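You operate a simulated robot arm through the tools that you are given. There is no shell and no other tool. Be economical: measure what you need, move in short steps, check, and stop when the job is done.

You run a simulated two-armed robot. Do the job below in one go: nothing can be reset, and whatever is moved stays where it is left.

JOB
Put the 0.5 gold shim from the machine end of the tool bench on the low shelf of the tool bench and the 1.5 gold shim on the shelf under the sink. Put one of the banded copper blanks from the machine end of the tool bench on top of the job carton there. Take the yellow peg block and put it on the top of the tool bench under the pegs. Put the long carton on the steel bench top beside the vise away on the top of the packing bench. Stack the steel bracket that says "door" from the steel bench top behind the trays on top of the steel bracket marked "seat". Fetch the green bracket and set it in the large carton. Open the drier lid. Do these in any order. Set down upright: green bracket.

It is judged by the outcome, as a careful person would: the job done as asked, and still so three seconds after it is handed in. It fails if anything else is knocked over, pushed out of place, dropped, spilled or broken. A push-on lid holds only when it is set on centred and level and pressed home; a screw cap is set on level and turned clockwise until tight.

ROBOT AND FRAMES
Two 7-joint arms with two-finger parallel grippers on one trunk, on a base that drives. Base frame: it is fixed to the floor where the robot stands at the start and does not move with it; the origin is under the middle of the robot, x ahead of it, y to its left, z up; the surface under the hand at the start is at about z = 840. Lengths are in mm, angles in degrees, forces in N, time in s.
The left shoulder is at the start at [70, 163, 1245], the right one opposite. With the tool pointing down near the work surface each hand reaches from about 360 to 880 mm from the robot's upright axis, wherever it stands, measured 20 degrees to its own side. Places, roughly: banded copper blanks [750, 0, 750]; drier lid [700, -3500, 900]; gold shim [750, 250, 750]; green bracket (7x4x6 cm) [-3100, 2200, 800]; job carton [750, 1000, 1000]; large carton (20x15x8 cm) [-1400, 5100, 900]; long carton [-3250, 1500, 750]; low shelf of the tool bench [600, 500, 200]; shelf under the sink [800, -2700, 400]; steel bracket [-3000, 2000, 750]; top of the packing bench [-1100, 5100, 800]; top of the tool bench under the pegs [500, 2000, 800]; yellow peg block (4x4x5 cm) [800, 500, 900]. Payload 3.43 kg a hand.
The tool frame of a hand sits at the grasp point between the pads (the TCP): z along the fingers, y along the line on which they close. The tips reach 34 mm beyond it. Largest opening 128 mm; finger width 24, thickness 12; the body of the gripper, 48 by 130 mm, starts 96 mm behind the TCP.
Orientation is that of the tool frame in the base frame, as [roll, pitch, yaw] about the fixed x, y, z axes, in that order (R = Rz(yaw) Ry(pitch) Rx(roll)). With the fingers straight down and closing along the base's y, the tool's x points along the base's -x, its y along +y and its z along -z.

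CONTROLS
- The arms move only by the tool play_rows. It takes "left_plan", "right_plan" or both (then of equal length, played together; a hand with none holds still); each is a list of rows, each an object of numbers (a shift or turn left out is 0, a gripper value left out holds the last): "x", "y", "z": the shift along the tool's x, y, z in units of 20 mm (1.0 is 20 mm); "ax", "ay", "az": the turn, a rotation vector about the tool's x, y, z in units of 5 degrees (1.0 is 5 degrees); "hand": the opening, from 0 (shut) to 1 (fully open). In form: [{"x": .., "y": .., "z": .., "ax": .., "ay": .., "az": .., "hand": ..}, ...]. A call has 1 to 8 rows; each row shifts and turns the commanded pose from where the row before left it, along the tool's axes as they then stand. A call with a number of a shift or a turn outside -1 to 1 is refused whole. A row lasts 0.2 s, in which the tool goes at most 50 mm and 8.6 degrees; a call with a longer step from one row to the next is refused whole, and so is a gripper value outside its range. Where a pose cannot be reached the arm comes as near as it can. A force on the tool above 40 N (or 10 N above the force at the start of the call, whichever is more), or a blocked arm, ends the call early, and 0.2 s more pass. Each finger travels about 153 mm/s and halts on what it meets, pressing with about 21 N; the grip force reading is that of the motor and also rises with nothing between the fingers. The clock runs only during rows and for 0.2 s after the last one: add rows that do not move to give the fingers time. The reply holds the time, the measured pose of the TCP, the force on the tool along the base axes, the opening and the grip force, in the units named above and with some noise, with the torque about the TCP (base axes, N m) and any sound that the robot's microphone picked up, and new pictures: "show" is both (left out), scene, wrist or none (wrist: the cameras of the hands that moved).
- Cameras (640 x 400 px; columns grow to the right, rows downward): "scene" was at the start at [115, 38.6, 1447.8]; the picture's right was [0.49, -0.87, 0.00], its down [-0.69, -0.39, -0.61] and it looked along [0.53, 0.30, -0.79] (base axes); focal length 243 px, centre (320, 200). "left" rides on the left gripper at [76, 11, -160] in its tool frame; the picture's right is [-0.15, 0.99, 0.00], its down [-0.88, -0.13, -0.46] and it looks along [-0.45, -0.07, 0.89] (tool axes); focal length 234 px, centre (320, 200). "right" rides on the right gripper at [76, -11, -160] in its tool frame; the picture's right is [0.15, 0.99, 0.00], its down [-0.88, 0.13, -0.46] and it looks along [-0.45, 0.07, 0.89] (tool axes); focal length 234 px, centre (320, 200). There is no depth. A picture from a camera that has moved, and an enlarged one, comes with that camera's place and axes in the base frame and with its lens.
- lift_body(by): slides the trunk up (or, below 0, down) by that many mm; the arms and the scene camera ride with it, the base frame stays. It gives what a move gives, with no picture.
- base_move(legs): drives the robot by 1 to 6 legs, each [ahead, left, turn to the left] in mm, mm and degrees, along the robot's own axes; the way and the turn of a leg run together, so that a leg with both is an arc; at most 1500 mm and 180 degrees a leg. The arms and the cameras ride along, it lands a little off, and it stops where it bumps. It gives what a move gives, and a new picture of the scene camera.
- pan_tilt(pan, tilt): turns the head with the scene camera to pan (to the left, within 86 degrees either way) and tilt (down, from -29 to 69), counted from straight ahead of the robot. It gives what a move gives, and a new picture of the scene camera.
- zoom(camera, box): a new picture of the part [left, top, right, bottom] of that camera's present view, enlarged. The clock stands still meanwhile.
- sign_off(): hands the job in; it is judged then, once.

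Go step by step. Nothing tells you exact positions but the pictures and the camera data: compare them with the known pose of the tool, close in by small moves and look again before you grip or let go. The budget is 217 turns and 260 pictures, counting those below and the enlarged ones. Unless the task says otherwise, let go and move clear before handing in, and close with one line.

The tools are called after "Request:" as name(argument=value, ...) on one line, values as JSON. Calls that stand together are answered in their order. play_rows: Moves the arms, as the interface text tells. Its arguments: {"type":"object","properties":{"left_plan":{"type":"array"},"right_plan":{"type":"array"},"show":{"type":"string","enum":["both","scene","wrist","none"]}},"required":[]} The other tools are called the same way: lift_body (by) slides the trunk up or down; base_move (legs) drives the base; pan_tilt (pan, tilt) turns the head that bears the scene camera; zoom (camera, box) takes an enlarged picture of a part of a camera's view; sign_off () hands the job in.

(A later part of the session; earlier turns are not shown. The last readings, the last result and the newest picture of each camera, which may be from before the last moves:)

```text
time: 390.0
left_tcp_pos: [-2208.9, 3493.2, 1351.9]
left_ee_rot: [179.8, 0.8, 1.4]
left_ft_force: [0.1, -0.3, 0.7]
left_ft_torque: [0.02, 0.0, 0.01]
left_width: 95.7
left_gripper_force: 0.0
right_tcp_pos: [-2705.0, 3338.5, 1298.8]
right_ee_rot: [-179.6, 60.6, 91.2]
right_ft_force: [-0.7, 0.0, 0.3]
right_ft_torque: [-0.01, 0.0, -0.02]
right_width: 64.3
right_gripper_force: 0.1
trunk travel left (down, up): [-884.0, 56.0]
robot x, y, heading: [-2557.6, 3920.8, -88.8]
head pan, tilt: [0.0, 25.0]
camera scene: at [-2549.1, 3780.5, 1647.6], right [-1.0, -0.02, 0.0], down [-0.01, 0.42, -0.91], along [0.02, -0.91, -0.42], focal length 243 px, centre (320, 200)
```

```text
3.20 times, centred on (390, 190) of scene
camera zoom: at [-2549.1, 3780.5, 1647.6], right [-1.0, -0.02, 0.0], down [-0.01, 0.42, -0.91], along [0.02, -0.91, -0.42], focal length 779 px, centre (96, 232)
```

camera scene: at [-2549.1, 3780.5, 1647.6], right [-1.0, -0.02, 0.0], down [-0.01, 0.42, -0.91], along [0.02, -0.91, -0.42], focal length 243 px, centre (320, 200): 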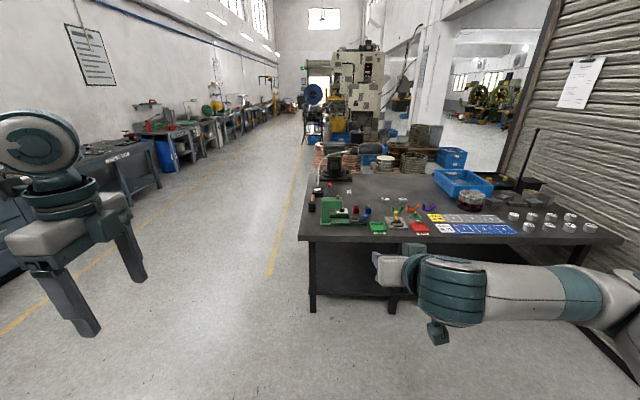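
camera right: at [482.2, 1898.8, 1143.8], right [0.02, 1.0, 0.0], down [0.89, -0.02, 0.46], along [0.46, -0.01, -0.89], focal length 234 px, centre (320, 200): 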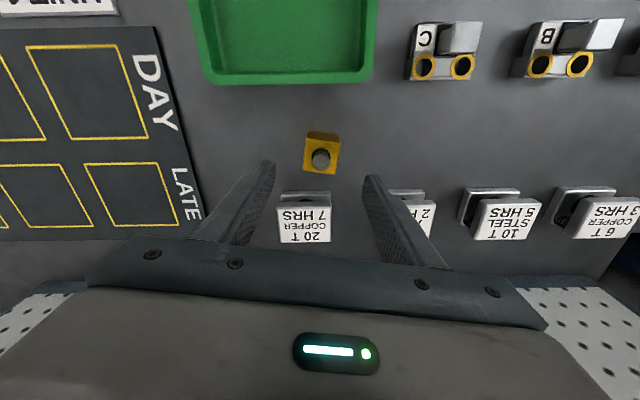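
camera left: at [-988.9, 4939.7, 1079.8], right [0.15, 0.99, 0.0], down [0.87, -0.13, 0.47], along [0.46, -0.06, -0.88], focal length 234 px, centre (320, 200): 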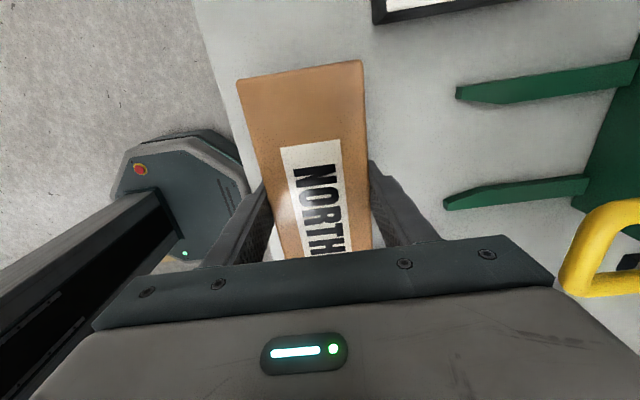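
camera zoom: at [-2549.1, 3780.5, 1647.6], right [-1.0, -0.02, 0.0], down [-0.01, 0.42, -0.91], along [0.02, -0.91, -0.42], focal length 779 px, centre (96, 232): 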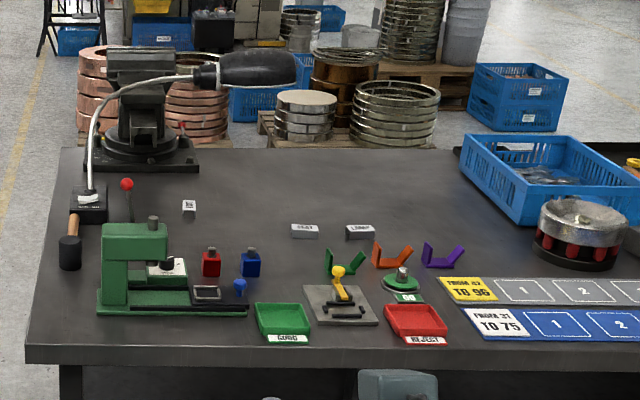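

The positions agree: DOOR about (−2762, 1842), SEAT (−3042, 1980), green bracket (−3080, 2152). I lower the trunk here and drive up to the bench.

Request:
lift_body(by=-320)

Request:
base_move(legs=[[0, -55, -1.2], [1095, 0, 0]])

Request:
play_rows(right_plan=[{"x": -0.577, "z": 1}, {"x": -0.577, "z": 1}, {"x": -0.577, "z": 1}, {"x": -0.577, "z": 1}, {"x": -0.577, "z": 1}, {"x": -0.577, "z": 1}, {"x": -0.577, "z": 1}], show="both")

```text
time: 393.2
left_tcp_pos: [-2209.6, 3492.7, 1031.7]
left_ee_rot: [179.8, 0.7, 1.3]
left_ft_force: [0.2, -0.7, -0.7]
left_ft_torque: [0.0, 0.0, -0.03]
left_width: 95.8
left_gripper_force: 0.0
right_tcp_pos: [-2704.8, 3338.9, 980.4]
right_ee_rot: [-179.7, 60.5, 91.2]
right_ft_force: [-0.4, 0.4, -1.1]
right_ft_torque: [-0.02, 0.01, 0.0]
right_width: 64.0
right_gripper_force: 0.1
trunk travel left (down, up): [-564.0, 376.0]
robot x, y, heading: [-2551.3, 3924.5, -88.6]
head pan, tilt: [0.0, 25.0]
```

```text
time: 399.4
left_tcp_pos: [-2269.9, 2383.1, 1032.3]
left_ee_rot: [180.0, 0.8, 0.4]
left_ft_force: [-0.2, 0.4, 0.0]
left_ft_torque: [0.01, -0.05, 0.0]
left_width: 96.0
left_gripper_force: 0.1
right_tcp_pos: [-2767.6, 2237.5, 979.8]
right_ee_rot: [-179.6, 60.6, 90.3]
right_ft_force: [-0.5, 0.2, 0.6]
right_ft_torque: [-0.01, 0.01, 0.05]
right_width: 64.1
right_gripper_force: 0.1
trunk travel left (down, up): [-564.0, 376.0]
robot x, y, heading: [-2606.2, 2814.8, -89.7]
head pan, tilt: [0.0, 25.0]
camera scene: at [-2605.8, 2676.1, 1327.6], right [-1.0, 0.0, 0.0], down [0.0, 0.42, -0.91], along [0.0, -0.91, -0.42], focal length 243 px, centre (320, 200)
```

scene: 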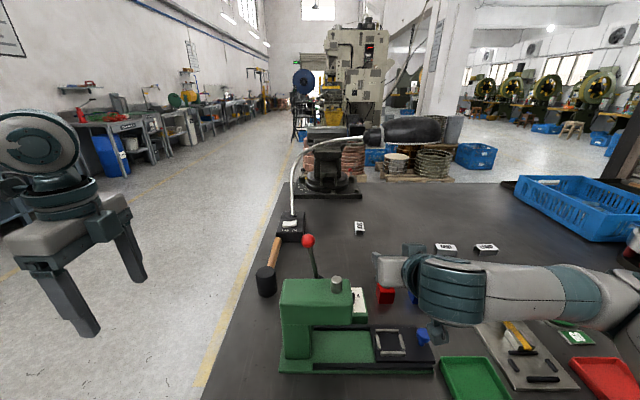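

```text
time: 401.0
left_tcp_pos: [-2271.5, 2381.8, 1031.6]
left_ee_rot: [179.9, 0.8, 0.5]
left_ft_force: [-0.8, -0.5, -0.6]
left_ft_torque: [0.04, -0.02, 0.0]
left_width: 95.9
left_gripper_force: 0.1
right_tcp_pos: [-2768.3, 2073.7, 979.0]
right_ee_rot: [-179.7, 60.4, 90.3]
right_ft_force: [0.1, 0.0, -0.5]
right_ft_torque: [0.0, -0.02, -0.01]
right_width: 64.0
right_gripper_force: 0.0
trunk travel left (down, up): [-564.0, 376.0]
robot x, y, heading: [-2606.6, 2817.9, -89.7]
head pan, tilt: [0.0, 25.0]
camera scene: at [-2605.6, 2675.8, 1327.6], right [-1.0, 0.0, 0.0], down [0.0, 0.42, -0.91], along [0.0, -0.91, -0.42], focal length 243 px, centre (320, 200)
camera right: at [-2780.2, 2251.2, 992.3], right [0.99, 0.07, -0.13], down [0.13, -0.04, 0.99], along [0.07, -1.0, -0.05], focal length 234 px, centre (320, 200)
```

scene: 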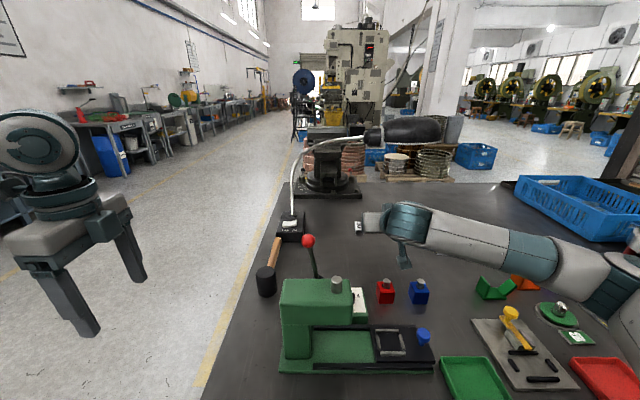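
right: 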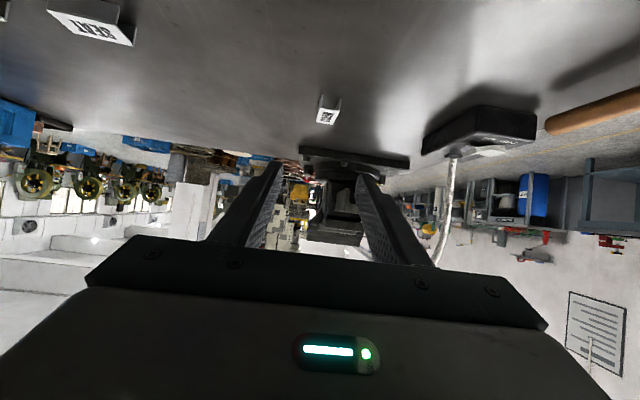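

Request:
zoom(camera="right", box=[280, 75, 380, 140])

Request:
zoom(camera="scene", box=[330, 200, 430, 265])

```text
6.15 times, centred on (330, 108) of right
camera zoom: at [-2780.2, 2251.2, 992.3], right [0.99, 0.07, -0.13], down [0.13, -0.04, 0.99], along [0.07, -1.0, -0.05], focal length 1441 px, centre (258, 769)
```

zoom: 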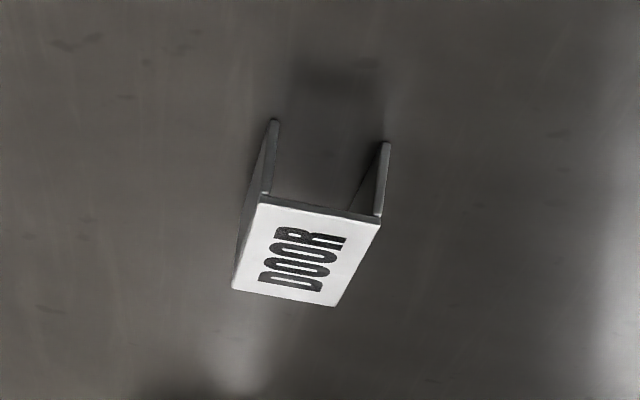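

```text
6.15 times, centred on (380, 232) of scene
camera zoom: at [-2605.6, 2675.8, 1327.6], right [-1.0, 0.0, 0.0], down [0.0, 0.42, -0.91], along [0.0, -0.91, -0.42], focal length 1498 px, centre (-49, 0)
```

zoom: 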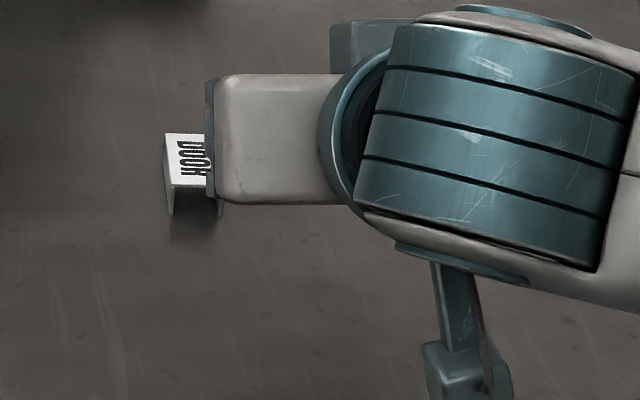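

Request:
play_rows(right_plan=[{"x": -0.05, "y": 0.1, "z": 1, "hand": 0.45}, {"x": -0.05, "y": 0.1, "z": 1}, {"x": -0.05, "y": 0.1, "z": 1}, {"x": -0.05, "y": 0.1, "z": 1}, {"x": -0.05, "y": 0.1, "z": 1}, {"x": -0.05, "z": 1}, {"x": -0.05, "z": 1}, {"x": -0.05, "z": 1}], show="none")

Request:
play_rows(right_plan=[{"x": -0.05, "z": 1}, {"x": -0.05, "z": 1}, {}], show="wrist")

```text
time: 402.8
left_tcp_pos: [-2270.0, 2382.0, 1031.4]
left_ee_rot: [180.0, 0.6, 0.4]
left_ft_force: [-0.1, 0.1, 0.1]
left_ft_torque: [0.02, 0.01, 0.0]
left_width: 96.0
left_gripper_force: 0.0
right_tcp_pos: [-2757.8, 1931.6, 908.3]
right_ee_rot: [-179.6, 60.5, 90.4]
right_ft_force: [-0.5, -1.1, -0.3]
right_ft_torque: [0.0, 0.01, -0.02]
right_width: 57.6
right_gripper_force: 0.1
trunk travel left (down, up): [-564.0, 376.0]
robot x, y, heading: [-2607.1, 2819.1, -89.7]
head pan, tilt: [0.0, 25.0]
```

```text
time: 403.6
left_tcp_pos: [-2269.1, 2382.6, 1032.5]
left_ee_rot: [179.8, 0.7, 0.3]
left_ft_force: [0.5, -0.3, 0.0]
left_ft_torque: [0.03, 0.04, 0.0]
left_width: 96.1
left_gripper_force: 0.1
right_tcp_pos: [-2759.9, 1895.9, 892.1]
right_ee_rot: [-179.7, 60.6, 90.3]
right_ft_force: [0.2, 0.1, 0.6]
right_ft_torque: [0.01, -0.03, 0.01]
right_width: 57.5
right_gripper_force: 0.0
trunk travel left (down, up): [-564.0, 376.0]
robot x, y, heading: [-2606.3, 2820.0, -89.6]
head pan, tilt: [0.0, 25.0]
camera right: at [-2771.5, 2072.9, 905.8], right [0.99, 0.07, -0.13], down [0.13, -0.04, 0.99], along [0.07, -1.0, -0.05], focal length 234 px, centre (320, 200)
```

right: 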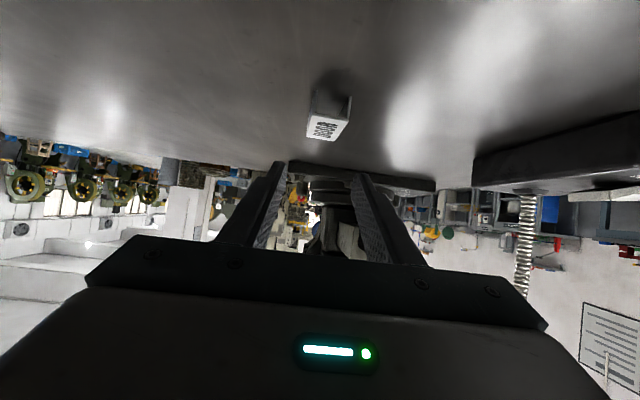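

Request:
play_rows(right_plan=[{"x": 0.35, "z": 0.9}, {"x": 0.35, "z": 0.9}, {"x": 0.35, "z": 0.9}, {}], show="none")

Request:
zoom(camera="right", box=[240, 80, 400, 200])

```text
time: 404.6
left_tcp_pos: [-2270.9, 2382.3, 1032.2]
left_ee_rot: [179.8, 0.7, 0.4]
left_ft_force: [0.6, 0.1, 0.2]
left_ft_torque: [-0.02, 0.01, 0.0]
left_width: 95.8
left_gripper_force: 0.0
right_tcp_pos: [-2760.4, 1860.0, 846.8]
right_ee_rot: [-179.7, 60.7, 90.2]
right_ft_force: [-0.2, 0.9, -0.2]
right_ft_torque: [-0.05, 0.01, 0.01]
right_width: 57.8
right_gripper_force: 0.1
trunk travel left (down, up): [-564.0, 376.0]
robot x, y, heading: [-2607.4, 2815.6, -89.6]
head pan, tilt: [0.0, 25.0]
```

```text
3.33 times, centred on (320, 140) of right
camera zoom: at [-2772.0, 2036.3, 859.0], right [0.99, 0.07, -0.13], down [0.13, -0.04, 0.99], along [0.07, -1.0, -0.04], focal length 781 px, centre (320, 400)
```

zoom: 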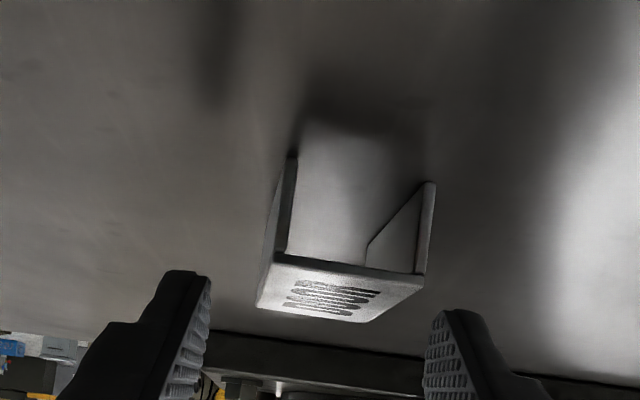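

Request:
play_rows(right_plan=[{"x": 0.27, "y": 0.1, "z": 0.3}, {"x": 0.27, "z": 0.25}, {}], show="none")

Request:
zoom(camera="right", box=[240, 80, 400, 200])

```text
time: 405.4
left_tcp_pos: [-2270.2, 2382.5, 1031.1]
left_ee_rot: [179.9, 0.8, 0.5]
left_ft_force: [-0.2, -0.3, 0.5]
left_ft_torque: [-0.02, 0.01, -0.03]
left_width: 95.9
left_gripper_force: 0.2
right_tcp_pos: [-2758.5, 1854.6, 831.4]
right_ee_rot: [-179.6, 60.6, 90.3]
right_ft_force: [0.1, 0.6, 0.0]
right_ft_torque: [-0.01, 0.01, 0.0]
right_width: 57.5
right_gripper_force: 0.0
trunk travel left (down, up): [-564.0, 376.0]
robot x, y, heading: [-2604.1, 2817.4, -89.7]
head pan, tilt: [0.0, 25.0]
```

```text
3.33 times, centred on (320, 140) of right
camera zoom: at [-2770.2, 2032.3, 844.0], right [0.99, 0.07, -0.13], down [0.13, -0.04, 0.99], along [0.07, -1.0, -0.05], focal length 781 px, centre (320, 400)
```

zoom: 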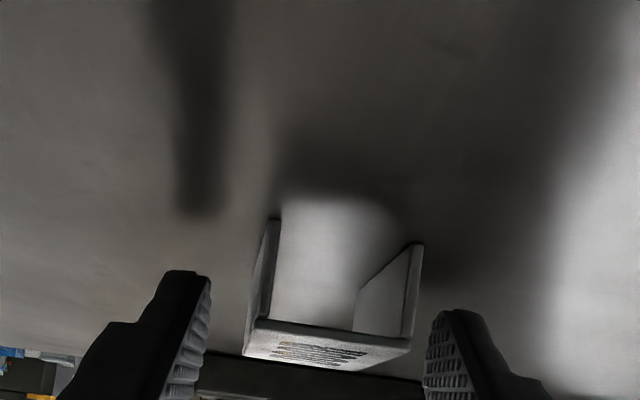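

Fingers straddle the DOOR bracket; closing and lifting.

Request:
play_rows(right_plan=[{"hand": 0}, {}, {}, {}, {"x": -0.866, "z": -0.5}, {"x": -0.866, "z": -0.5}, {}], show="none")

Request:
zoom(camera="right", box=[240, 80, 400, 200])

```text
time: 407.0
left_tcp_pos: [-2271.3, 2382.3, 1032.2]
left_ee_rot: [179.9, 0.7, 0.3]
left_ft_force: [-0.8, 0.8, -0.3]
left_ft_torque: [-0.01, -0.01, -0.04]
left_width: 96.0
left_gripper_force: 0.1
right_tcp_pos: [-2758.3, 1855.6, 872.0]
right_ee_rot: [-179.7, 60.6, 90.3]
right_ft_force: [-0.3, 1.0, -0.3]
right_ft_torque: [0.0, 0.0, -0.01]
right_width: 33.7
right_gripper_force: 21.3
trunk travel left (down, up): [-564.0, 376.0]
robot x, y, heading: [-2605.2, 2814.1, -89.7]
head pan, tilt: [0.0, 25.0]
```

```text
3.33 times, centred on (320, 140) of right
camera zoom: at [-2769.2, 2032.6, 884.2], right [0.99, 0.07, -0.13], down [0.13, -0.04, 0.99], along [0.07, -1.0, -0.05], focal length 781 px, centre (320, 400)
```

zoom: 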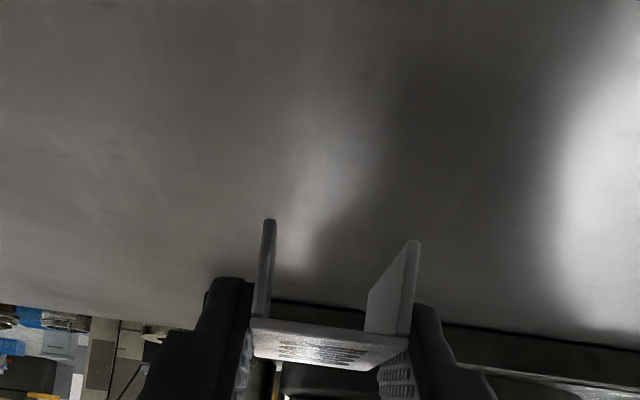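

DOOR is held level. Raise a bit, back off and shift over to the SEAT bracket.

Request:
play_rows(right_plan=[{"x": -0.866, "z": -0.5}, {"x": -0.866, "z": -0.5}, {"x": -0.866, "z": -0.5}], show="none")

Request:
base_move(legs=[[-190, 0, 0], [0, -280, 0]])

Request:
zoom(camera="right", box=[220, 50, 440, 200])

Request:
zoom(camera="scene", box=[280, 170, 480, 300])

```text
time: 407.8
left_tcp_pos: [-2270.7, 2383.3, 1031.6]
left_ee_rot: [179.8, 0.8, 0.4]
left_ft_force: [-0.3, 0.9, -0.5]
left_ft_torque: [-0.01, 0.02, 0.0]
left_width: 96.0
left_gripper_force: 0.0
right_tcp_pos: [-2757.5, 1859.1, 932.3]
right_ee_rot: [-179.8, 60.6, 90.3]
right_ft_force: [1.0, 0.5, -0.7]
right_ft_torque: [-0.02, 0.0, -0.02]
right_width: 33.4
right_gripper_force: 20.6
trunk travel left (down, up): [-564.0, 376.0]
robot x, y, heading: [-2606.1, 2814.2, -89.7]
head pan, tilt: [0.0, 25.0]
```

```text
time: 410.9
left_tcp_pos: [-2554.0, 2570.1, 1032.2]
left_ee_rot: [179.9, 0.8, 0.3]
left_ft_force: [0.0, -0.2, 0.1]
left_ft_torque: [0.0, 0.0, 0.0]
left_width: 96.1
left_gripper_force: 0.1
right_tcp_pos: [-3041.6, 2047.9, 932.7]
right_ee_rot: [-179.7, 60.4, 90.1]
right_ft_force: [0.8, -0.4, 0.1]
right_ft_torque: [-0.01, -0.04, 0.02]
right_width: 33.3
right_gripper_force: 20.8
trunk travel left (down, up): [-564.0, 376.0]
robot x, y, heading: [-2888.4, 3002.2, -89.7]
head pan, tilt: [0.0, 25.0]
camera scene: at [-2887.9, 2865.0, 1327.6], right [-1.0, 0.0, 0.0], down [0.0, 0.42, -0.91], along [0.0, -0.91, -0.42], focal length 243 px, centre (320, 200)
```

scene: 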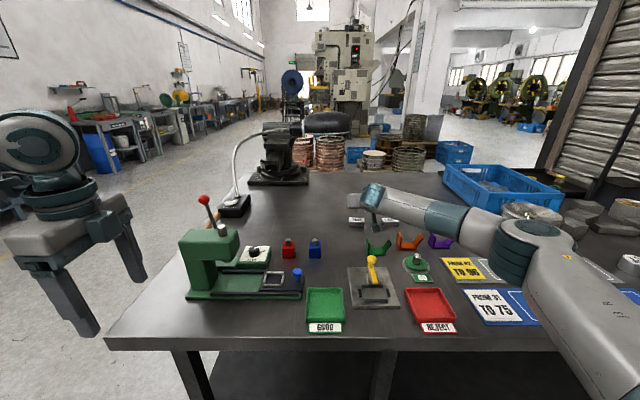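

```text
2.67 times, centred on (330, 125) of right
camera zoom: at [-3052.6, 2224.5, 944.9], right [0.99, 0.07, -0.13], down [0.13, -0.04, 0.99], along [0.06, -1.0, -0.05], focal length 624 px, centre (293, 400)
```

zoom: 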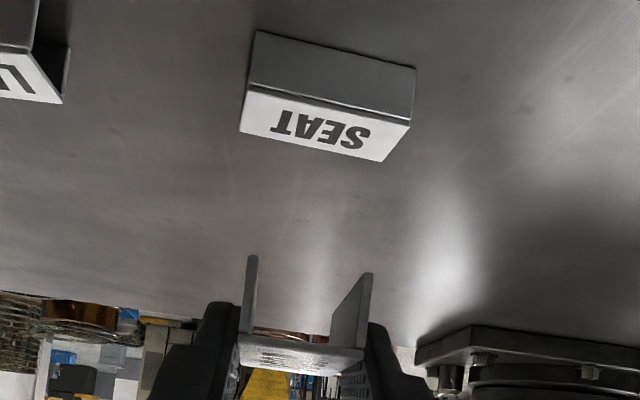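

```text
3.08 times, centred on (380, 235) of scene
camera zoom: at [-2887.9, 2865.0, 1327.6], right [-1.0, 0.0, 0.0], down [0.0, 0.42, -0.91], along [0.0, -0.91, -0.42], focal length 749 px, centre (135, 92)
```

zoom: 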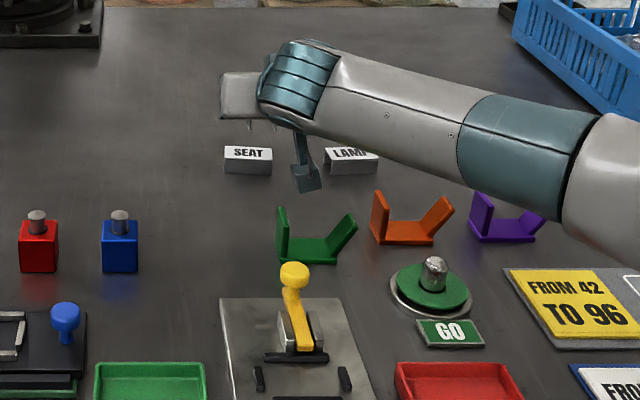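

SEAT's top centre is about (−3040, 1978). Moving DOOR above it.

Request:
play_rows(right_plan=[{"x": 0.31, "y": 0.05, "z": 0.96}, {"x": 0.31, "z": 0.96}, {"x": 0.31, "z": 0.96}, {"x": 0.31, "z": 0.96}, {}], show="none")

Request:
zoom(camera="right", box=[240, 50, 420, 200])

Request:
zoom(camera="scene", box=[310, 180, 430, 250])

```text
time: 412.1
left_tcp_pos: [-2553.5, 2569.5, 1031.9]
left_ee_rot: [179.8, 0.7, 0.2]
left_ft_force: [0.0, -0.3, 0.5]
left_ft_torque: [0.02, -0.02, -0.01]
left_width: 95.8
left_gripper_force: 0.0
right_tcp_pos: [-3041.6, 1992.8, 873.2]
right_ee_rot: [-179.7, 60.6, 90.1]
right_ft_force: [0.4, -0.2, -0.2]
right_ft_torque: [0.01, 0.01, 0.02]
right_width: 33.4
right_gripper_force: 21.4
trunk travel left (down, up): [-564.0, 376.0]
robot x, y, heading: [-2886.0, 3003.6, -89.9]
head pan, tilt: [0.0, 25.0]
```

```text
2.67 times, centred on (330, 125) of right
camera zoom: at [-3052.0, 2168.7, 885.6], right [0.99, 0.07, -0.13], down [0.13, -0.04, 0.99], along [0.06, -1.0, -0.05], focal length 624 px, centre (293, 400)
```

zoom: 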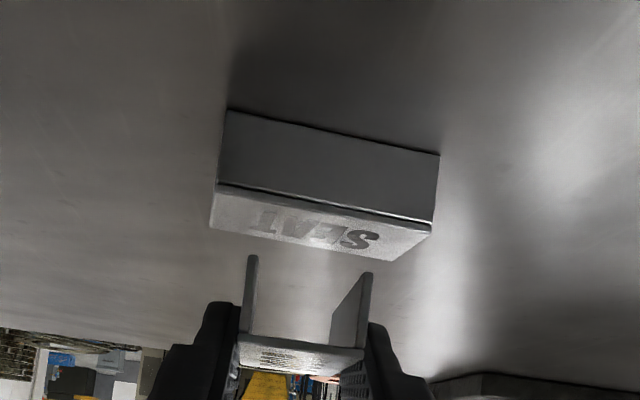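

```text
5.33 times, centred on (370, 215) of scene
camera zoom: at [-2888.1, 2865.3, 1327.7], right [-1.0, 0.0, 0.0], down [0.0, 0.42, -0.91], along [0.0, -0.91, -0.42], focal length 1298 px, centre (53, 120)
```

zoom: 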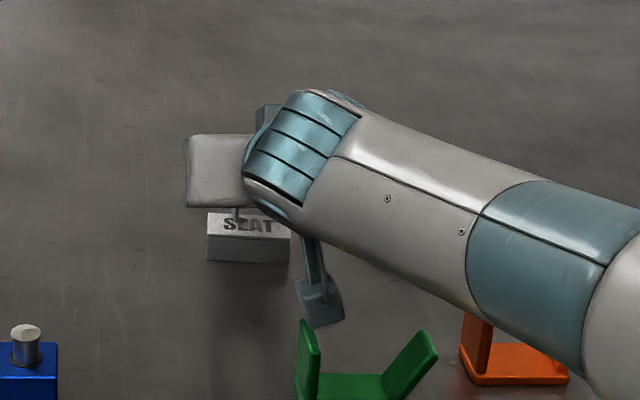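

The wrist camera housing would touch the green bracket from this angle. I raise, swing the approach by 15°, and come in from the other side of it.

Request:
play_rows(right_plan=[{"x": -0.866, "z": -0.5}, {"x": -0.866, "z": -0.5}, {"x": -0.866, "z": -0.5}, {"x": -0.866, "z": -0.5}], show="none")

Request:
base_move(legs=[[-40, 0, 0], [0, 0, -15], [0, 267, 0]])

Request:
zoom(camera="right", box=[220, 40, 440, 200])

```text
time: 413.1
left_tcp_pos: [-2553.9, 2569.4, 1031.3]
left_ee_rot: [179.7, 0.8, 0.2]
left_ft_force: [0.5, 0.7, 0.0]
left_ft_torque: [0.0, -0.01, -0.02]
left_width: 95.9
left_gripper_force: 0.0
right_tcp_pos: [-3040.8, 1992.8, 954.0]
right_ee_rot: [-179.7, 60.6, 90.1]
right_ft_force: [-0.1, -0.6, -1.7]
right_ft_torque: [0.03, -0.04, -0.03]
right_width: 33.4
right_gripper_force: 21.0
trunk travel left (down, up): [-564.0, 376.0]
robot x, y, heading: [-2889.2, 3006.4, -90.2]
head pan, tilt: [0.0, 25.0]
```

```text
time: 416.4
left_tcp_pos: [-2416.9, 2469.3, 1031.8]
left_ee_rot: [180.0, 0.7, -14.6]
left_ft_force: [0.6, -0.1, -0.1]
left_ft_torque: [0.01, 0.01, 0.02]
left_width: 95.9
left_gripper_force: 0.0
right_tcp_pos: [-3036.4, 2036.0, 952.3]
right_ee_rot: [-179.6, 60.4, 75.3]
right_ft_force: [-0.4, -0.2, 0.1]
right_ft_torque: [0.0, 0.02, 0.01]
right_width: 33.5
right_gripper_force: 21.1
trunk travel left (down, up): [-564.0, 376.0]
robot x, y, heading: [-2626.6, 2975.9, -104.7]
head pan, tilt: [0.0, 25.0]
camera scene: at [-2664.6, 2840.4, 1327.6], right [-0.97, 0.26, 0.0], down [0.11, 0.41, -0.91], along [-0.23, -0.88, -0.42], focal length 243 px, centre (320, 200)
```

scene: 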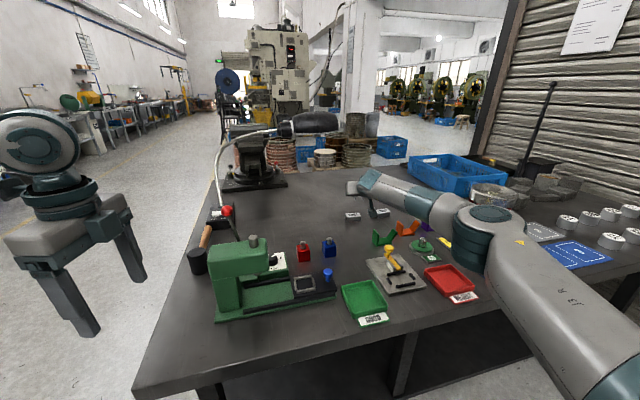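

```text
2.50 times, centred on (330, 120) of right
camera zoom: at [-3001.2, 2210.3, 965.8], right [0.97, -0.19, -0.13], down [0.12, -0.07, 0.99], along [-0.19, -0.98, -0.05], focal length 585 px, centre (295, 400)
```

zoom: 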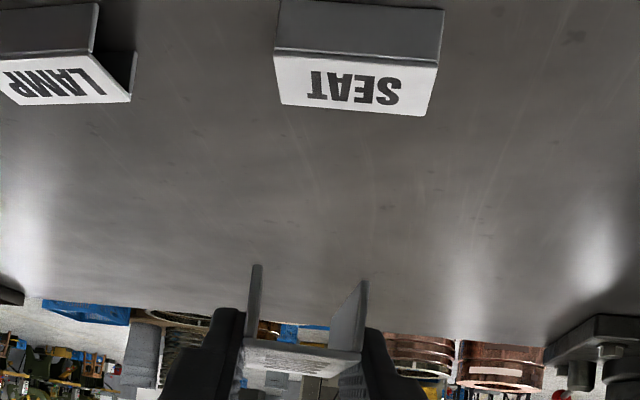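

Request:
play_rows(right_plan=[{"x": 0.58, "y": 0.16, "z": 0.93}, {"x": 0.58, "y": 0.16, "z": 0.93}, {"x": 0.58, "y": 0.16, "z": 0.93}, {"x": 0.58, "y": 0.15, "z": 0.93}, {}], show="none")

Request:
zoom(camera="right", box=[220, 40, 440, 200])

Request:
zoom(camera="scene", box=[320, 160, 440, 260])

```text
time: 417.6
left_tcp_pos: [-2417.0, 2470.1, 1031.7]
left_ee_rot: [179.9, 0.7, -14.6]
left_ft_force: [-0.6, -0.1, -0.7]
left_ft_torque: [0.0, -0.01, 0.01]
left_width: 95.8
left_gripper_force: 0.1
right_tcp_pos: [-3037.5, 2016.4, 878.3]
right_ee_rot: [-179.7, 60.5, 75.2]
right_ft_force: [-0.7, 0.3, -0.9]
right_ft_torque: [-0.01, 0.0, 0.01]
right_width: 33.4
right_gripper_force: 21.4
right hand out of reach, approached as far as the arm can: row 3, 4
trunk travel left (down, up): [-564.0, 376.0]
robot x, y, heading: [-2626.9, 2978.6, -104.9]
head pan, tilt: [0.0, 25.0]
```

```text
2.50 times, centred on (330, 120) of right
camera zoom: at [-3002.6, 2189.7, 890.6], right [0.97, -0.19, -0.13], down [0.12, -0.07, 0.99], along [-0.19, -0.98, -0.05], focal length 585 px, centre (295, 400)
```

zoom: 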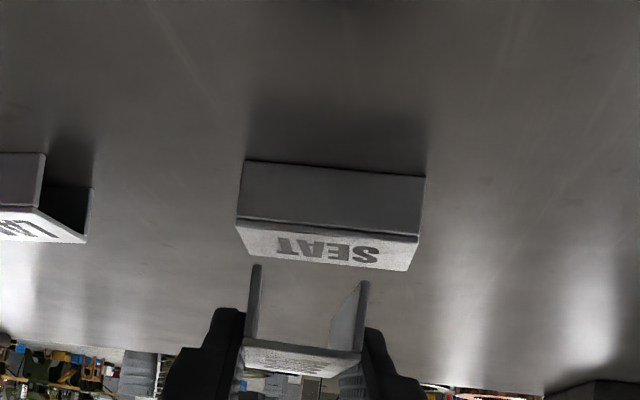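

```text
4.00 times, centred on (380, 210) of scene
camera zoom: at [-2665.5, 2840.9, 1327.7], right [-0.97, 0.26, 0.0], down [0.11, 0.41, -0.91], along [-0.23, -0.88, -0.42], focal length 974 px, centre (80, 160)
```

zoom: 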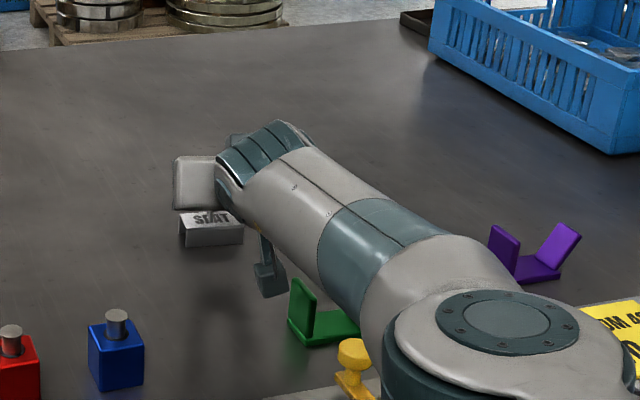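

Request:
base_move(legs=[[22, 9, 0]])

Request:
zoom(camera="right", box=[220, 80, 420, 220])

```text
time: 418.4
left_tcp_pos: [-2413.8, 2447.7, 1032.3]
left_ee_rot: [179.8, 0.6, -14.7]
left_ft_force: [-0.8, -0.3, -0.4]
left_ft_torque: [-0.01, 0.03, -0.01]
left_width: 95.9
left_gripper_force: 0.1
right_tcp_pos: [-3034.6, 1993.9, 879.8]
right_ee_rot: [-179.8, 60.6, 75.2]
right_ft_force: [-0.6, 0.4, -0.4]
right_ft_torque: [0.01, 0.02, 0.01]
right_width: 33.4
right_gripper_force: 20.8
trunk travel left (down, up): [-564.0, 376.0]
robot x, y, heading: [-2630.4, 2957.3, -104.6]
head pan, tilt: [0.0, 25.0]
camera scene: at [-2661.7, 2819.1, 1327.9], right [-0.97, 0.26, 0.0], down [0.11, 0.41, -0.91], along [-0.23, -0.88, -0.42], focal length 243 px, centre (320, 200)
```

scene: 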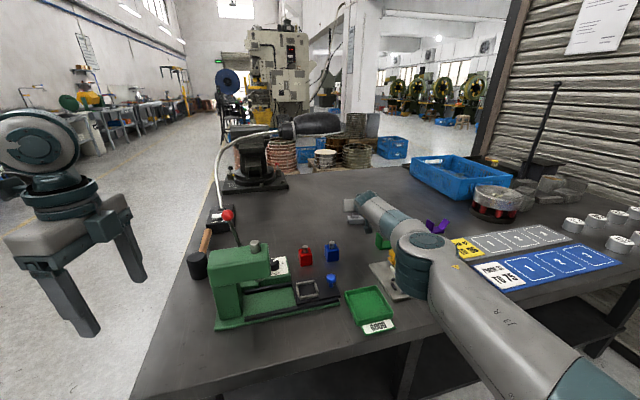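

```text
2.86 times, centred on (320, 150) of right
camera zoom: at [-2999.7, 2167.8, 891.7], right [0.97, -0.19, -0.13], down [0.12, -0.07, 0.99], along [-0.2, -0.98, -0.04], focal length 669 px, centre (320, 343)
```

zoom: 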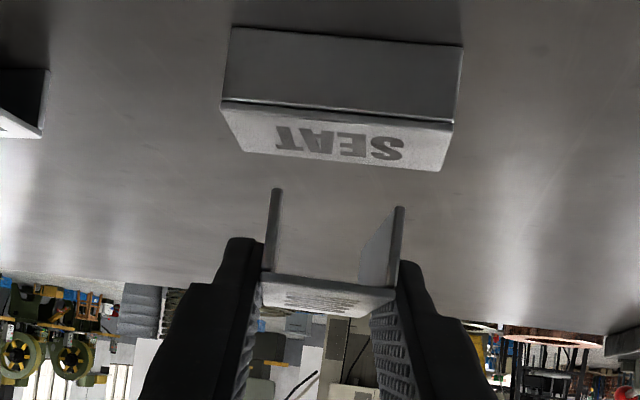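

Request:
lift_body(by=-21)

Request:
zoom(camera="right", box=[220, 80, 420, 220])

Request:
zoom(camera="scene", box=[330, 180, 430, 260])

```text
time: 419.1
left_tcp_pos: [-2414.2, 2447.5, 1011.2]
left_ee_rot: [179.8, 0.7, -14.7]
left_ft_force: [0.6, 0.0, 0.7]
left_ft_torque: [0.0, 0.02, -0.01]
left_width: 96.0
left_gripper_force: 0.0
right_tcp_pos: [-3034.2, 1994.1, 857.5]
right_ee_rot: [-179.8, 60.5, 75.1]
right_ft_force: [-0.1, -0.2, -0.8]
right_ft_torque: [0.01, 0.02, -0.03]
right_width: 33.4
right_gripper_force: 21.1
trunk travel left (down, up): [-543.0, 397.0]
robot x, y, heading: [-2626.7, 2952.5, -105.0]
head pan, tilt: [0.0, 25.0]
```

```text
2.86 times, centred on (320, 150) of right
camera zoom: at [-2999.8, 2167.2, 869.8], right [0.97, -0.19, -0.13], down [0.12, -0.07, 0.99], along [-0.2, -0.98, -0.05], focal length 669 px, centre (320, 343)
```

zoom: 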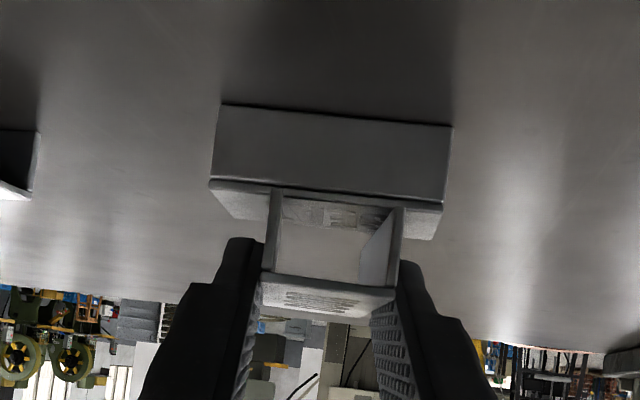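

```text
5.00 times, centred on (380, 220) of scene
camera zoom: at [-2661.8, 2818.0, 1306.6], right [-0.97, 0.26, 0.0], down [0.11, 0.41, -0.91], along [-0.23, -0.88, -0.42], focal length 1217 px, centre (20, 100)
```

zoom: 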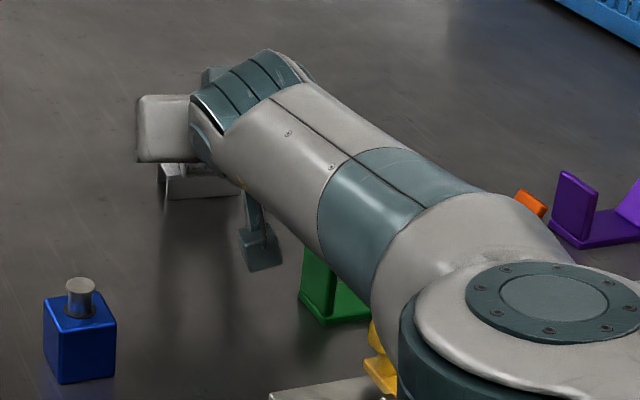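

Request:
lift_body(by=-3)

Request:
lift_body(by=-1.5)

```text
time: 419.6
left_tcp_pos: [-2413.2, 2447.1, 1008.2]
left_ee_rot: [179.7, 0.7, -14.8]
left_ft_force: [0.5, 1.1, 0.0]
left_ft_torque: [0.02, 0.01, -0.01]
left_width: 96.0
left_gripper_force: 0.1
right_tcp_pos: [-3034.5, 1994.7, 855.7]
right_ee_rot: [-179.7, 60.7, 75.3]
right_ft_force: [0.4, -0.9, 4.0]
right_ft_torque: [-0.2, -0.03, -0.02]
right_width: 33.4
right_gripper_force: 20.2
trunk travel left (down, up): [-540.0, 400.0]
robot x, y, heading: [-2630.3, 2952.2, -105.0]
head pan, tilt: [0.0, 25.0]
```

```text
time: 420.1
left_tcp_pos: [-2413.3, 2448.7, 1006.6]
left_ee_rot: [179.8, 0.7, -14.7]
left_ft_force: [0.5, -0.6, 0.6]
left_ft_torque: [0.02, -0.01, 0.0]
left_width: 95.9
left_gripper_force: 0.1
right_tcp_pos: [-3035.3, 1993.5, 856.3]
right_ee_rot: [-179.6, 60.8, 75.2]
right_ft_force: [-1.1, -3.3, 10.0]
right_ft_torque: [-0.29, 0.03, -0.05]
right_width: 33.7
right_gripper_force: 20.7
trunk travel left (down, up): [-538.0, 402.0]
robot x, y, heading: [-2625.6, 2953.5, -104.8]
head pan, tilt: [0.0, 25.0]
```

Contact with SEAT. Open and withdraw upward.

Request:
play_rows(right_plan=[{"hand": 0.45}, {}, {}, {"x": -0.866, "z": -0.5}, {"x": -0.866, "z": -0.5}, {"x": -0.866, "z": -0.5}, {"x": -0.866, "z": -0.5}], show="none")

Request:
zoom(camera="right", box=[220, 40, 440, 200])

```text
time: 421.7
left_tcp_pos: [-2413.7, 2448.7, 1007.3]
left_ee_rot: [179.8, 0.8, -14.7]
left_ft_force: [0.7, 0.2, 0.0]
left_ft_torque: [-0.02, -0.02, -0.03]
left_width: 95.7
left_gripper_force: 0.0
right_tcp_pos: [-3033.6, 1995.5, 932.7]
right_ee_rot: [-179.5, 60.5, 75.3]
right_ft_force: [0.0, 0.2, -0.3]
right_ft_torque: [0.02, -0.01, 0.01]
right_width: 57.5
right_gripper_force: 0.1
trunk travel left (down, up): [-538.0, 402.0]
robot x, y, heading: [-2625.9, 2957.4, -104.9]
head pan, tilt: [0.0, 25.0]
```

```text
2.50 times, centred on (330, 120) of right
camera zoom: at [-2999.0, 2168.5, 945.5], right [0.97, -0.19, -0.13], down [0.12, -0.07, 0.99], along [-0.2, -0.98, -0.05], focal length 585 px, centre (295, 400)
```

zoom: 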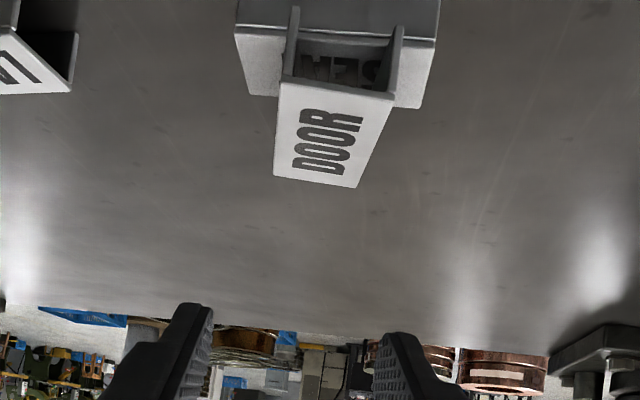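

DOOR is stacked on SEAT. For the green bracket I'll use the left hand (already closing along y when facing the bench). Raise, retract the right arm, straighten and shift.

Request:
lift_body(by=200)

Request:
play_rows(right_plan=[{"x": 0.577, "z": -1}, {"x": 0.577, "z": -1}, {"x": 0.577, "z": -1}, {"x": 0.577, "z": -1}, {"x": 0.577, "z": -1}, {"x": 0.577, "z": -1}, {"x": 0.577, "z": -1}, {"x": 0.577, "z": -1}], left_plan=[{"y": 1}, {"y": 1}, {"y": 1}, {"y": 1}, {"y": 1}, {"y": 1}, {"y": 1}, {"y": 1}], show="none")

Request:
play_rows(right_plan=[{"x": 0.577, "z": -1}, {"x": 0.577, "z": -1}, {"x": 0.577, "z": -1}, {"x": 0.577, "z": -1}, {"x": 0.577, "z": -1}, {"x": 0.577, "z": -1}], show="none")

Request:
base_move(legs=[[0, 0, 15], [0, -790, 0]])

Request:
pan_tilt(pan=20, tilt=35)

```text
time: 423.9
left_tcp_pos: [-2414.1, 2446.7, 1206.0]
left_ee_rot: [179.8, 0.7, -14.8]
left_ft_force: [0.6, -0.3, -0.7]
left_ft_torque: [0.0, 0.02, 0.0]
left_width: 96.1
left_gripper_force: 0.1
right_tcp_pos: [-3034.0, 1994.7, 1132.1]
right_ee_rot: [-179.6, 60.5, 75.2]
right_ft_force: [-0.4, 0.5, 0.2]
right_ft_torque: [-0.02, 0.01, 0.0]
right_width: 57.5
right_gripper_force: 0.0
trunk travel left (down, up): [-738.0, 202.0]
robot x, y, heading: [-2625.7, 2954.0, -104.8]
head pan, tilt: [0.0, 25.0]
```

```text
time: 425.7
left_tcp_pos: [-2456.1, 2290.8, 1206.9]
left_ee_rot: [179.9, 0.7, -14.7]
left_ft_force: [-0.6, -0.2, 1.0]
left_ft_torque: [0.0, -0.02, 0.01]
left_width: 95.9
left_gripper_force: 0.0
right_tcp_pos: [-2988.1, 2173.4, 1131.8]
right_ee_rot: [-179.7, 60.7, 75.1]
right_ft_force: [0.9, 0.1, 0.7]
right_ft_torque: [-0.04, 0.01, -0.01]
right_width: 57.7
right_gripper_force: 0.0
trunk travel left (down, up): [-738.0, 202.0]
robot x, y, heading: [-2626.8, 2953.4, -104.6]
head pan, tilt: [0.0, 25.0]
```

```text
time: 427.1
left_tcp_pos: [-2454.8, 2293.2, 1209.4]
left_ee_rot: [179.8, 0.8, -14.8]
left_ft_force: [-0.5, -0.1, 0.5]
left_ft_torque: [-0.02, -0.01, -0.04]
left_width: 95.9
left_gripper_force: 0.1
right_tcp_pos: [-2949.2, 2306.9, 1130.8]
right_ee_rot: [-179.7, 60.6, 75.3]
right_ft_force: [-0.1, 1.5, 1.4]
right_ft_torque: [-0.02, -0.02, -0.03]
right_width: 57.7
right_gripper_force: 0.1
trunk travel left (down, up): [-738.0, 202.0]
robot x, y, heading: [-2625.4, 2952.6, -104.6]
head pan, tilt: [0.0, 25.0]
```

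```text
time: 432.3
left_tcp_pos: [-3095.9, 2356.8, 1207.2]
left_ee_rot: [179.8, 0.7, 0.0]
left_ft_force: [-0.3, 0.1, 0.0]
left_ft_torque: [0.02, 0.03, 0.0]
left_width: 95.8
left_gripper_force: 0.1
right_tcp_pos: [-3575.6, 2245.5, 1131.5]
right_ee_rot: [-179.6, 60.6, 89.9]
right_ft_force: [-0.2, 0.7, -0.4]
right_ft_torque: [0.01, -0.03, -0.01]
right_width: 57.5
right_gripper_force: 0.1
trunk travel left (down, up): [-738.0, 202.0]
robot x, y, heading: [-3428.3, 2953.7, -90.2]
head pan, tilt: [0.0, 25.0]
camera scene: at [-3427.9, 2812.8, 1502.1], right [-1.0, 0.0, 0.0], down [0.0, 0.42, -0.91], along [0.0, -0.91, -0.42], focal length 243 px, centre (320, 200)
```

scene: 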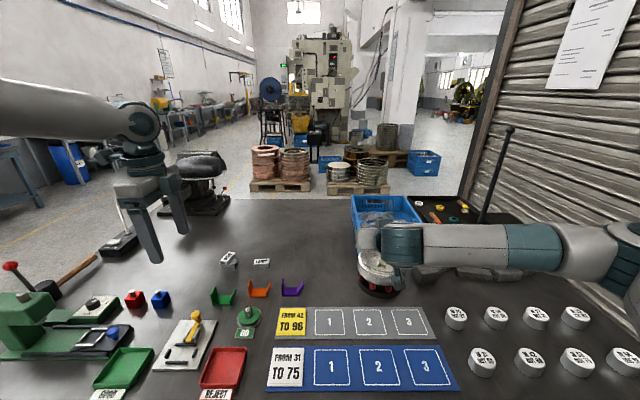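

```text
time: 433.1
left_tcp_pos: [-3095.4, 2356.8, 1207.4]
left_ee_rot: [179.8, 0.7, 0.0]
left_ft_force: [-0.2, -0.3, -0.9]
left_ft_torque: [-0.01, 0.02, -0.01]
left_width: 96.0
left_gripper_force: 0.2
right_tcp_pos: [-3577.4, 2244.6, 1130.8]
right_ee_rot: [-179.6, 60.6, 89.9]
right_ft_force: [0.3, 0.1, -0.3]
right_ft_torque: [-0.05, 0.03, 0.01]
right_width: 57.6
right_gripper_force: 0.0
trunk travel left (down, up): [-738.0, 202.0]
robot x, y, heading: [-3431.5, 2957.2, -90.3]
head pan, tilt: [20.0, 35.0]
camera scene: at [-3398.4, 2822.0, 1486.4], right [-0.94, -0.34, 0.0], down [-0.19, 0.54, -0.82], along [0.28, -0.77, -0.57], focal length 243 px, centre (320, 200)
```

scene: 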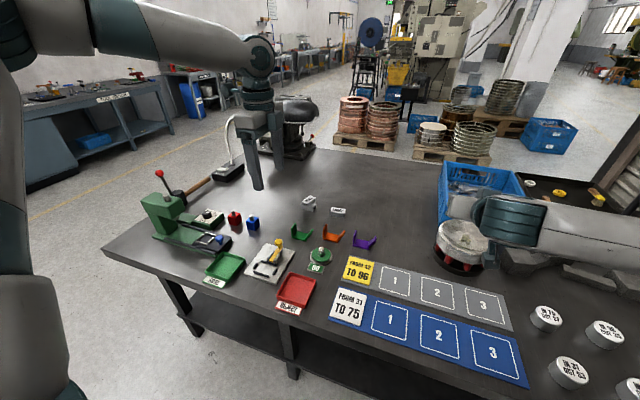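

Request:
base_move(legs=[[135, 0, 0.3]])

Request:
lift_body(by=-90)

Request:
play_rows(left_plan=[{"y": 0.6, "z": 0.8, "hand": 0.65}, {"y": 0.6, "z": 0.8}, {"y": 0.6, "z": 0.8}, {"y": 0.6, "z": 0.8}, {"y": 0.5, "z": 0.8}, {}], show="wrist")

```text
time: 434.4
left_tcp_pos: [-3093.3, 2226.4, 1207.8]
left_ee_rot: [179.8, 0.8, 0.3]
left_ft_force: [0.2, -0.3, -0.5]
left_ft_torque: [-0.01, 0.04, 0.02]
left_width: 96.1
left_gripper_force: 0.2
right_tcp_pos: [-3573.7, 2111.5, 1130.5]
right_ee_rot: [-179.7, 60.6, 90.3]
right_ft_force: [0.5, 0.3, 0.1]
right_ft_torque: [0.04, -0.03, 0.01]
right_width: 57.1
right_gripper_force: 0.1
trunk travel left (down, up): [-738.0, 202.0]
robot x, y, heading: [-3425.8, 2820.4, -89.7]
head pan, tilt: [20.0, 35.0]
camera scene: at [-3397.6, 2690.2, 1486.6], right [-0.94, -0.34, 0.0], down [-0.2, 0.54, -0.82], along [0.28, -0.77, -0.57], focal length 243 px, centre (320, 200)
```

scene: 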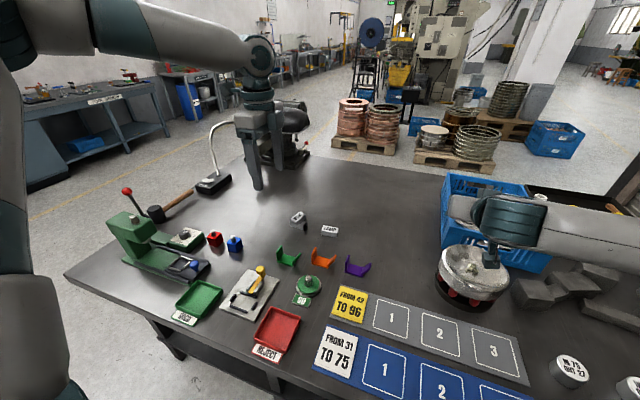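

```text
time: 435.6
left_tcp_pos: [-3093.2, 2222.6, 1117.3]
left_ee_rot: [179.8, 0.6, 0.3]
left_ft_force: [-0.4, 1.0, -0.2]
left_ft_torque: [0.05, 0.01, 0.01]
left_width: 95.9
left_gripper_force: 0.1
right_tcp_pos: [-3573.3, 2110.2, 1041.2]
right_ee_rot: [-179.8, 60.6, 90.1]
right_ft_force: [-0.8, 0.9, 0.0]
right_ft_torque: [-0.02, -0.03, -0.01]
right_width: 57.5
right_gripper_force: 0.2
trunk travel left (down, up): [-648.0, 292.0]
robot x, y, heading: [-3427.2, 2818.7, -89.8]
head pan, tilt: [20.0, 35.0]
```

```text
time: 437.0
left_tcp_pos: [-3095.3, 2165.3, 1037.7]
left_ee_rot: [179.9, 0.7, 0.2]
left_ft_force: [-0.5, 1.1, 0.3]
left_ft_torque: [-0.01, 0.05, 0.0]
left_width: 83.2
left_gripper_force: 0.0
right_tcp_pos: [-3572.7, 2108.8, 1040.1]
right_ee_rot: [-179.7, 60.6, 90.2]
right_ft_force: [-0.2, 0.2, -0.1]
right_ft_torque: [0.02, -0.02, 0.0]
right_width: 57.2
right_gripper_force: 0.1
trunk travel left (down, up): [-648.0, 292.0]
robot x, y, heading: [-3427.1, 2821.5, -90.0]
head pan, tilt: [20.0, 35.0]
camera left: at [-3017.0, 2154.0, 1197.5], right [-0.14, -0.99, 0.01], down [-0.88, 0.13, 0.47], along [-0.46, 0.06, -0.88], focal length 234 px, centre (320, 200)
```

left: 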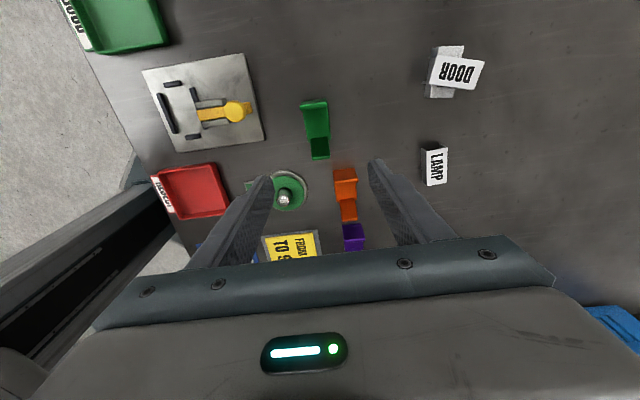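

Request:
zoom(camera="left", box=[260, 80, 400, 180])

```text
4.00 times, centred on (330, 130) of left
camera zoom: at [-3017.0, 2154.0, 1197.5], right [-0.14, -0.99, 0.01], down [-0.88, 0.13, 0.47], along [-0.46, 0.06, -0.88], focal length 937 px, centre (280, 480)
```

zoom: 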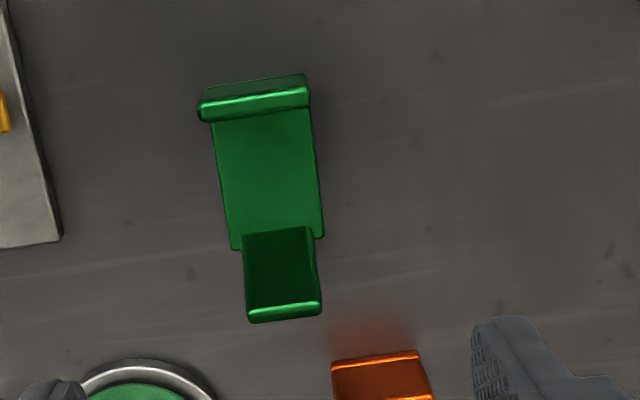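

Green bracket: upright plate at x≈−3051, y 2146–2184. I'll pinch the upright's edges along y. Moving down over it.

Request:
play_rows(left_plan=[{"x": 0.5, "z": 0.8}, {"x": 0.5, "z": 0.8}, {"x": 0.5, "z": 0.8}, {"x": 0.45, "z": 0.8}, {"z": 1}, {"z": 1}, {}], show="wrist")

```text
time: 438.6
left_tcp_pos: [-3055.0, 2166.3, 932.6]
left_ee_rot: [179.8, 0.8, 0.3]
left_ft_force: [0.9, -0.3, 0.3]
left_ft_torque: [0.01, -0.02, -0.01]
left_width: 83.0
left_gripper_force: 0.1
right_tcp_pos: [-3574.0, 2109.6, 1041.2]
right_ee_rot: [-179.8, 60.6, 90.0]
right_ft_force: [-0.7, -0.5, 0.9]
right_ft_torque: [-0.01, -0.03, -0.01]
right_width: 57.7
right_gripper_force: 0.0
trunk travel left (down, up): [-648.0, 292.0]
robot x, y, heading: [-3423.8, 2821.2, -89.8]
head pan, tilt: [20.0, 35.0]
camera left: at [-2977.5, 2155.1, 1091.4], right [-0.14, -0.99, 0.01], down [-0.88, 0.13, 0.47], along [-0.46, 0.06, -0.88], focal length 234 px, centre (320, 200)
```

left: 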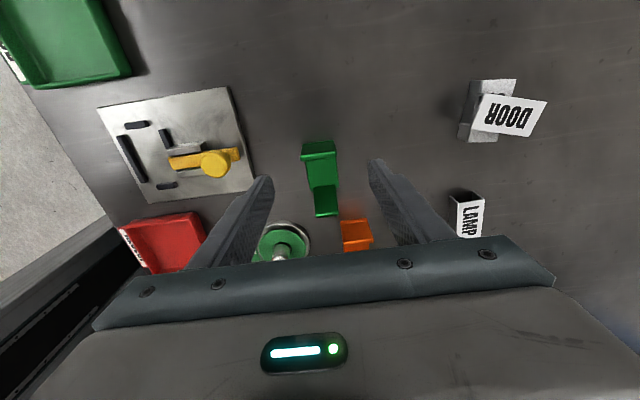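

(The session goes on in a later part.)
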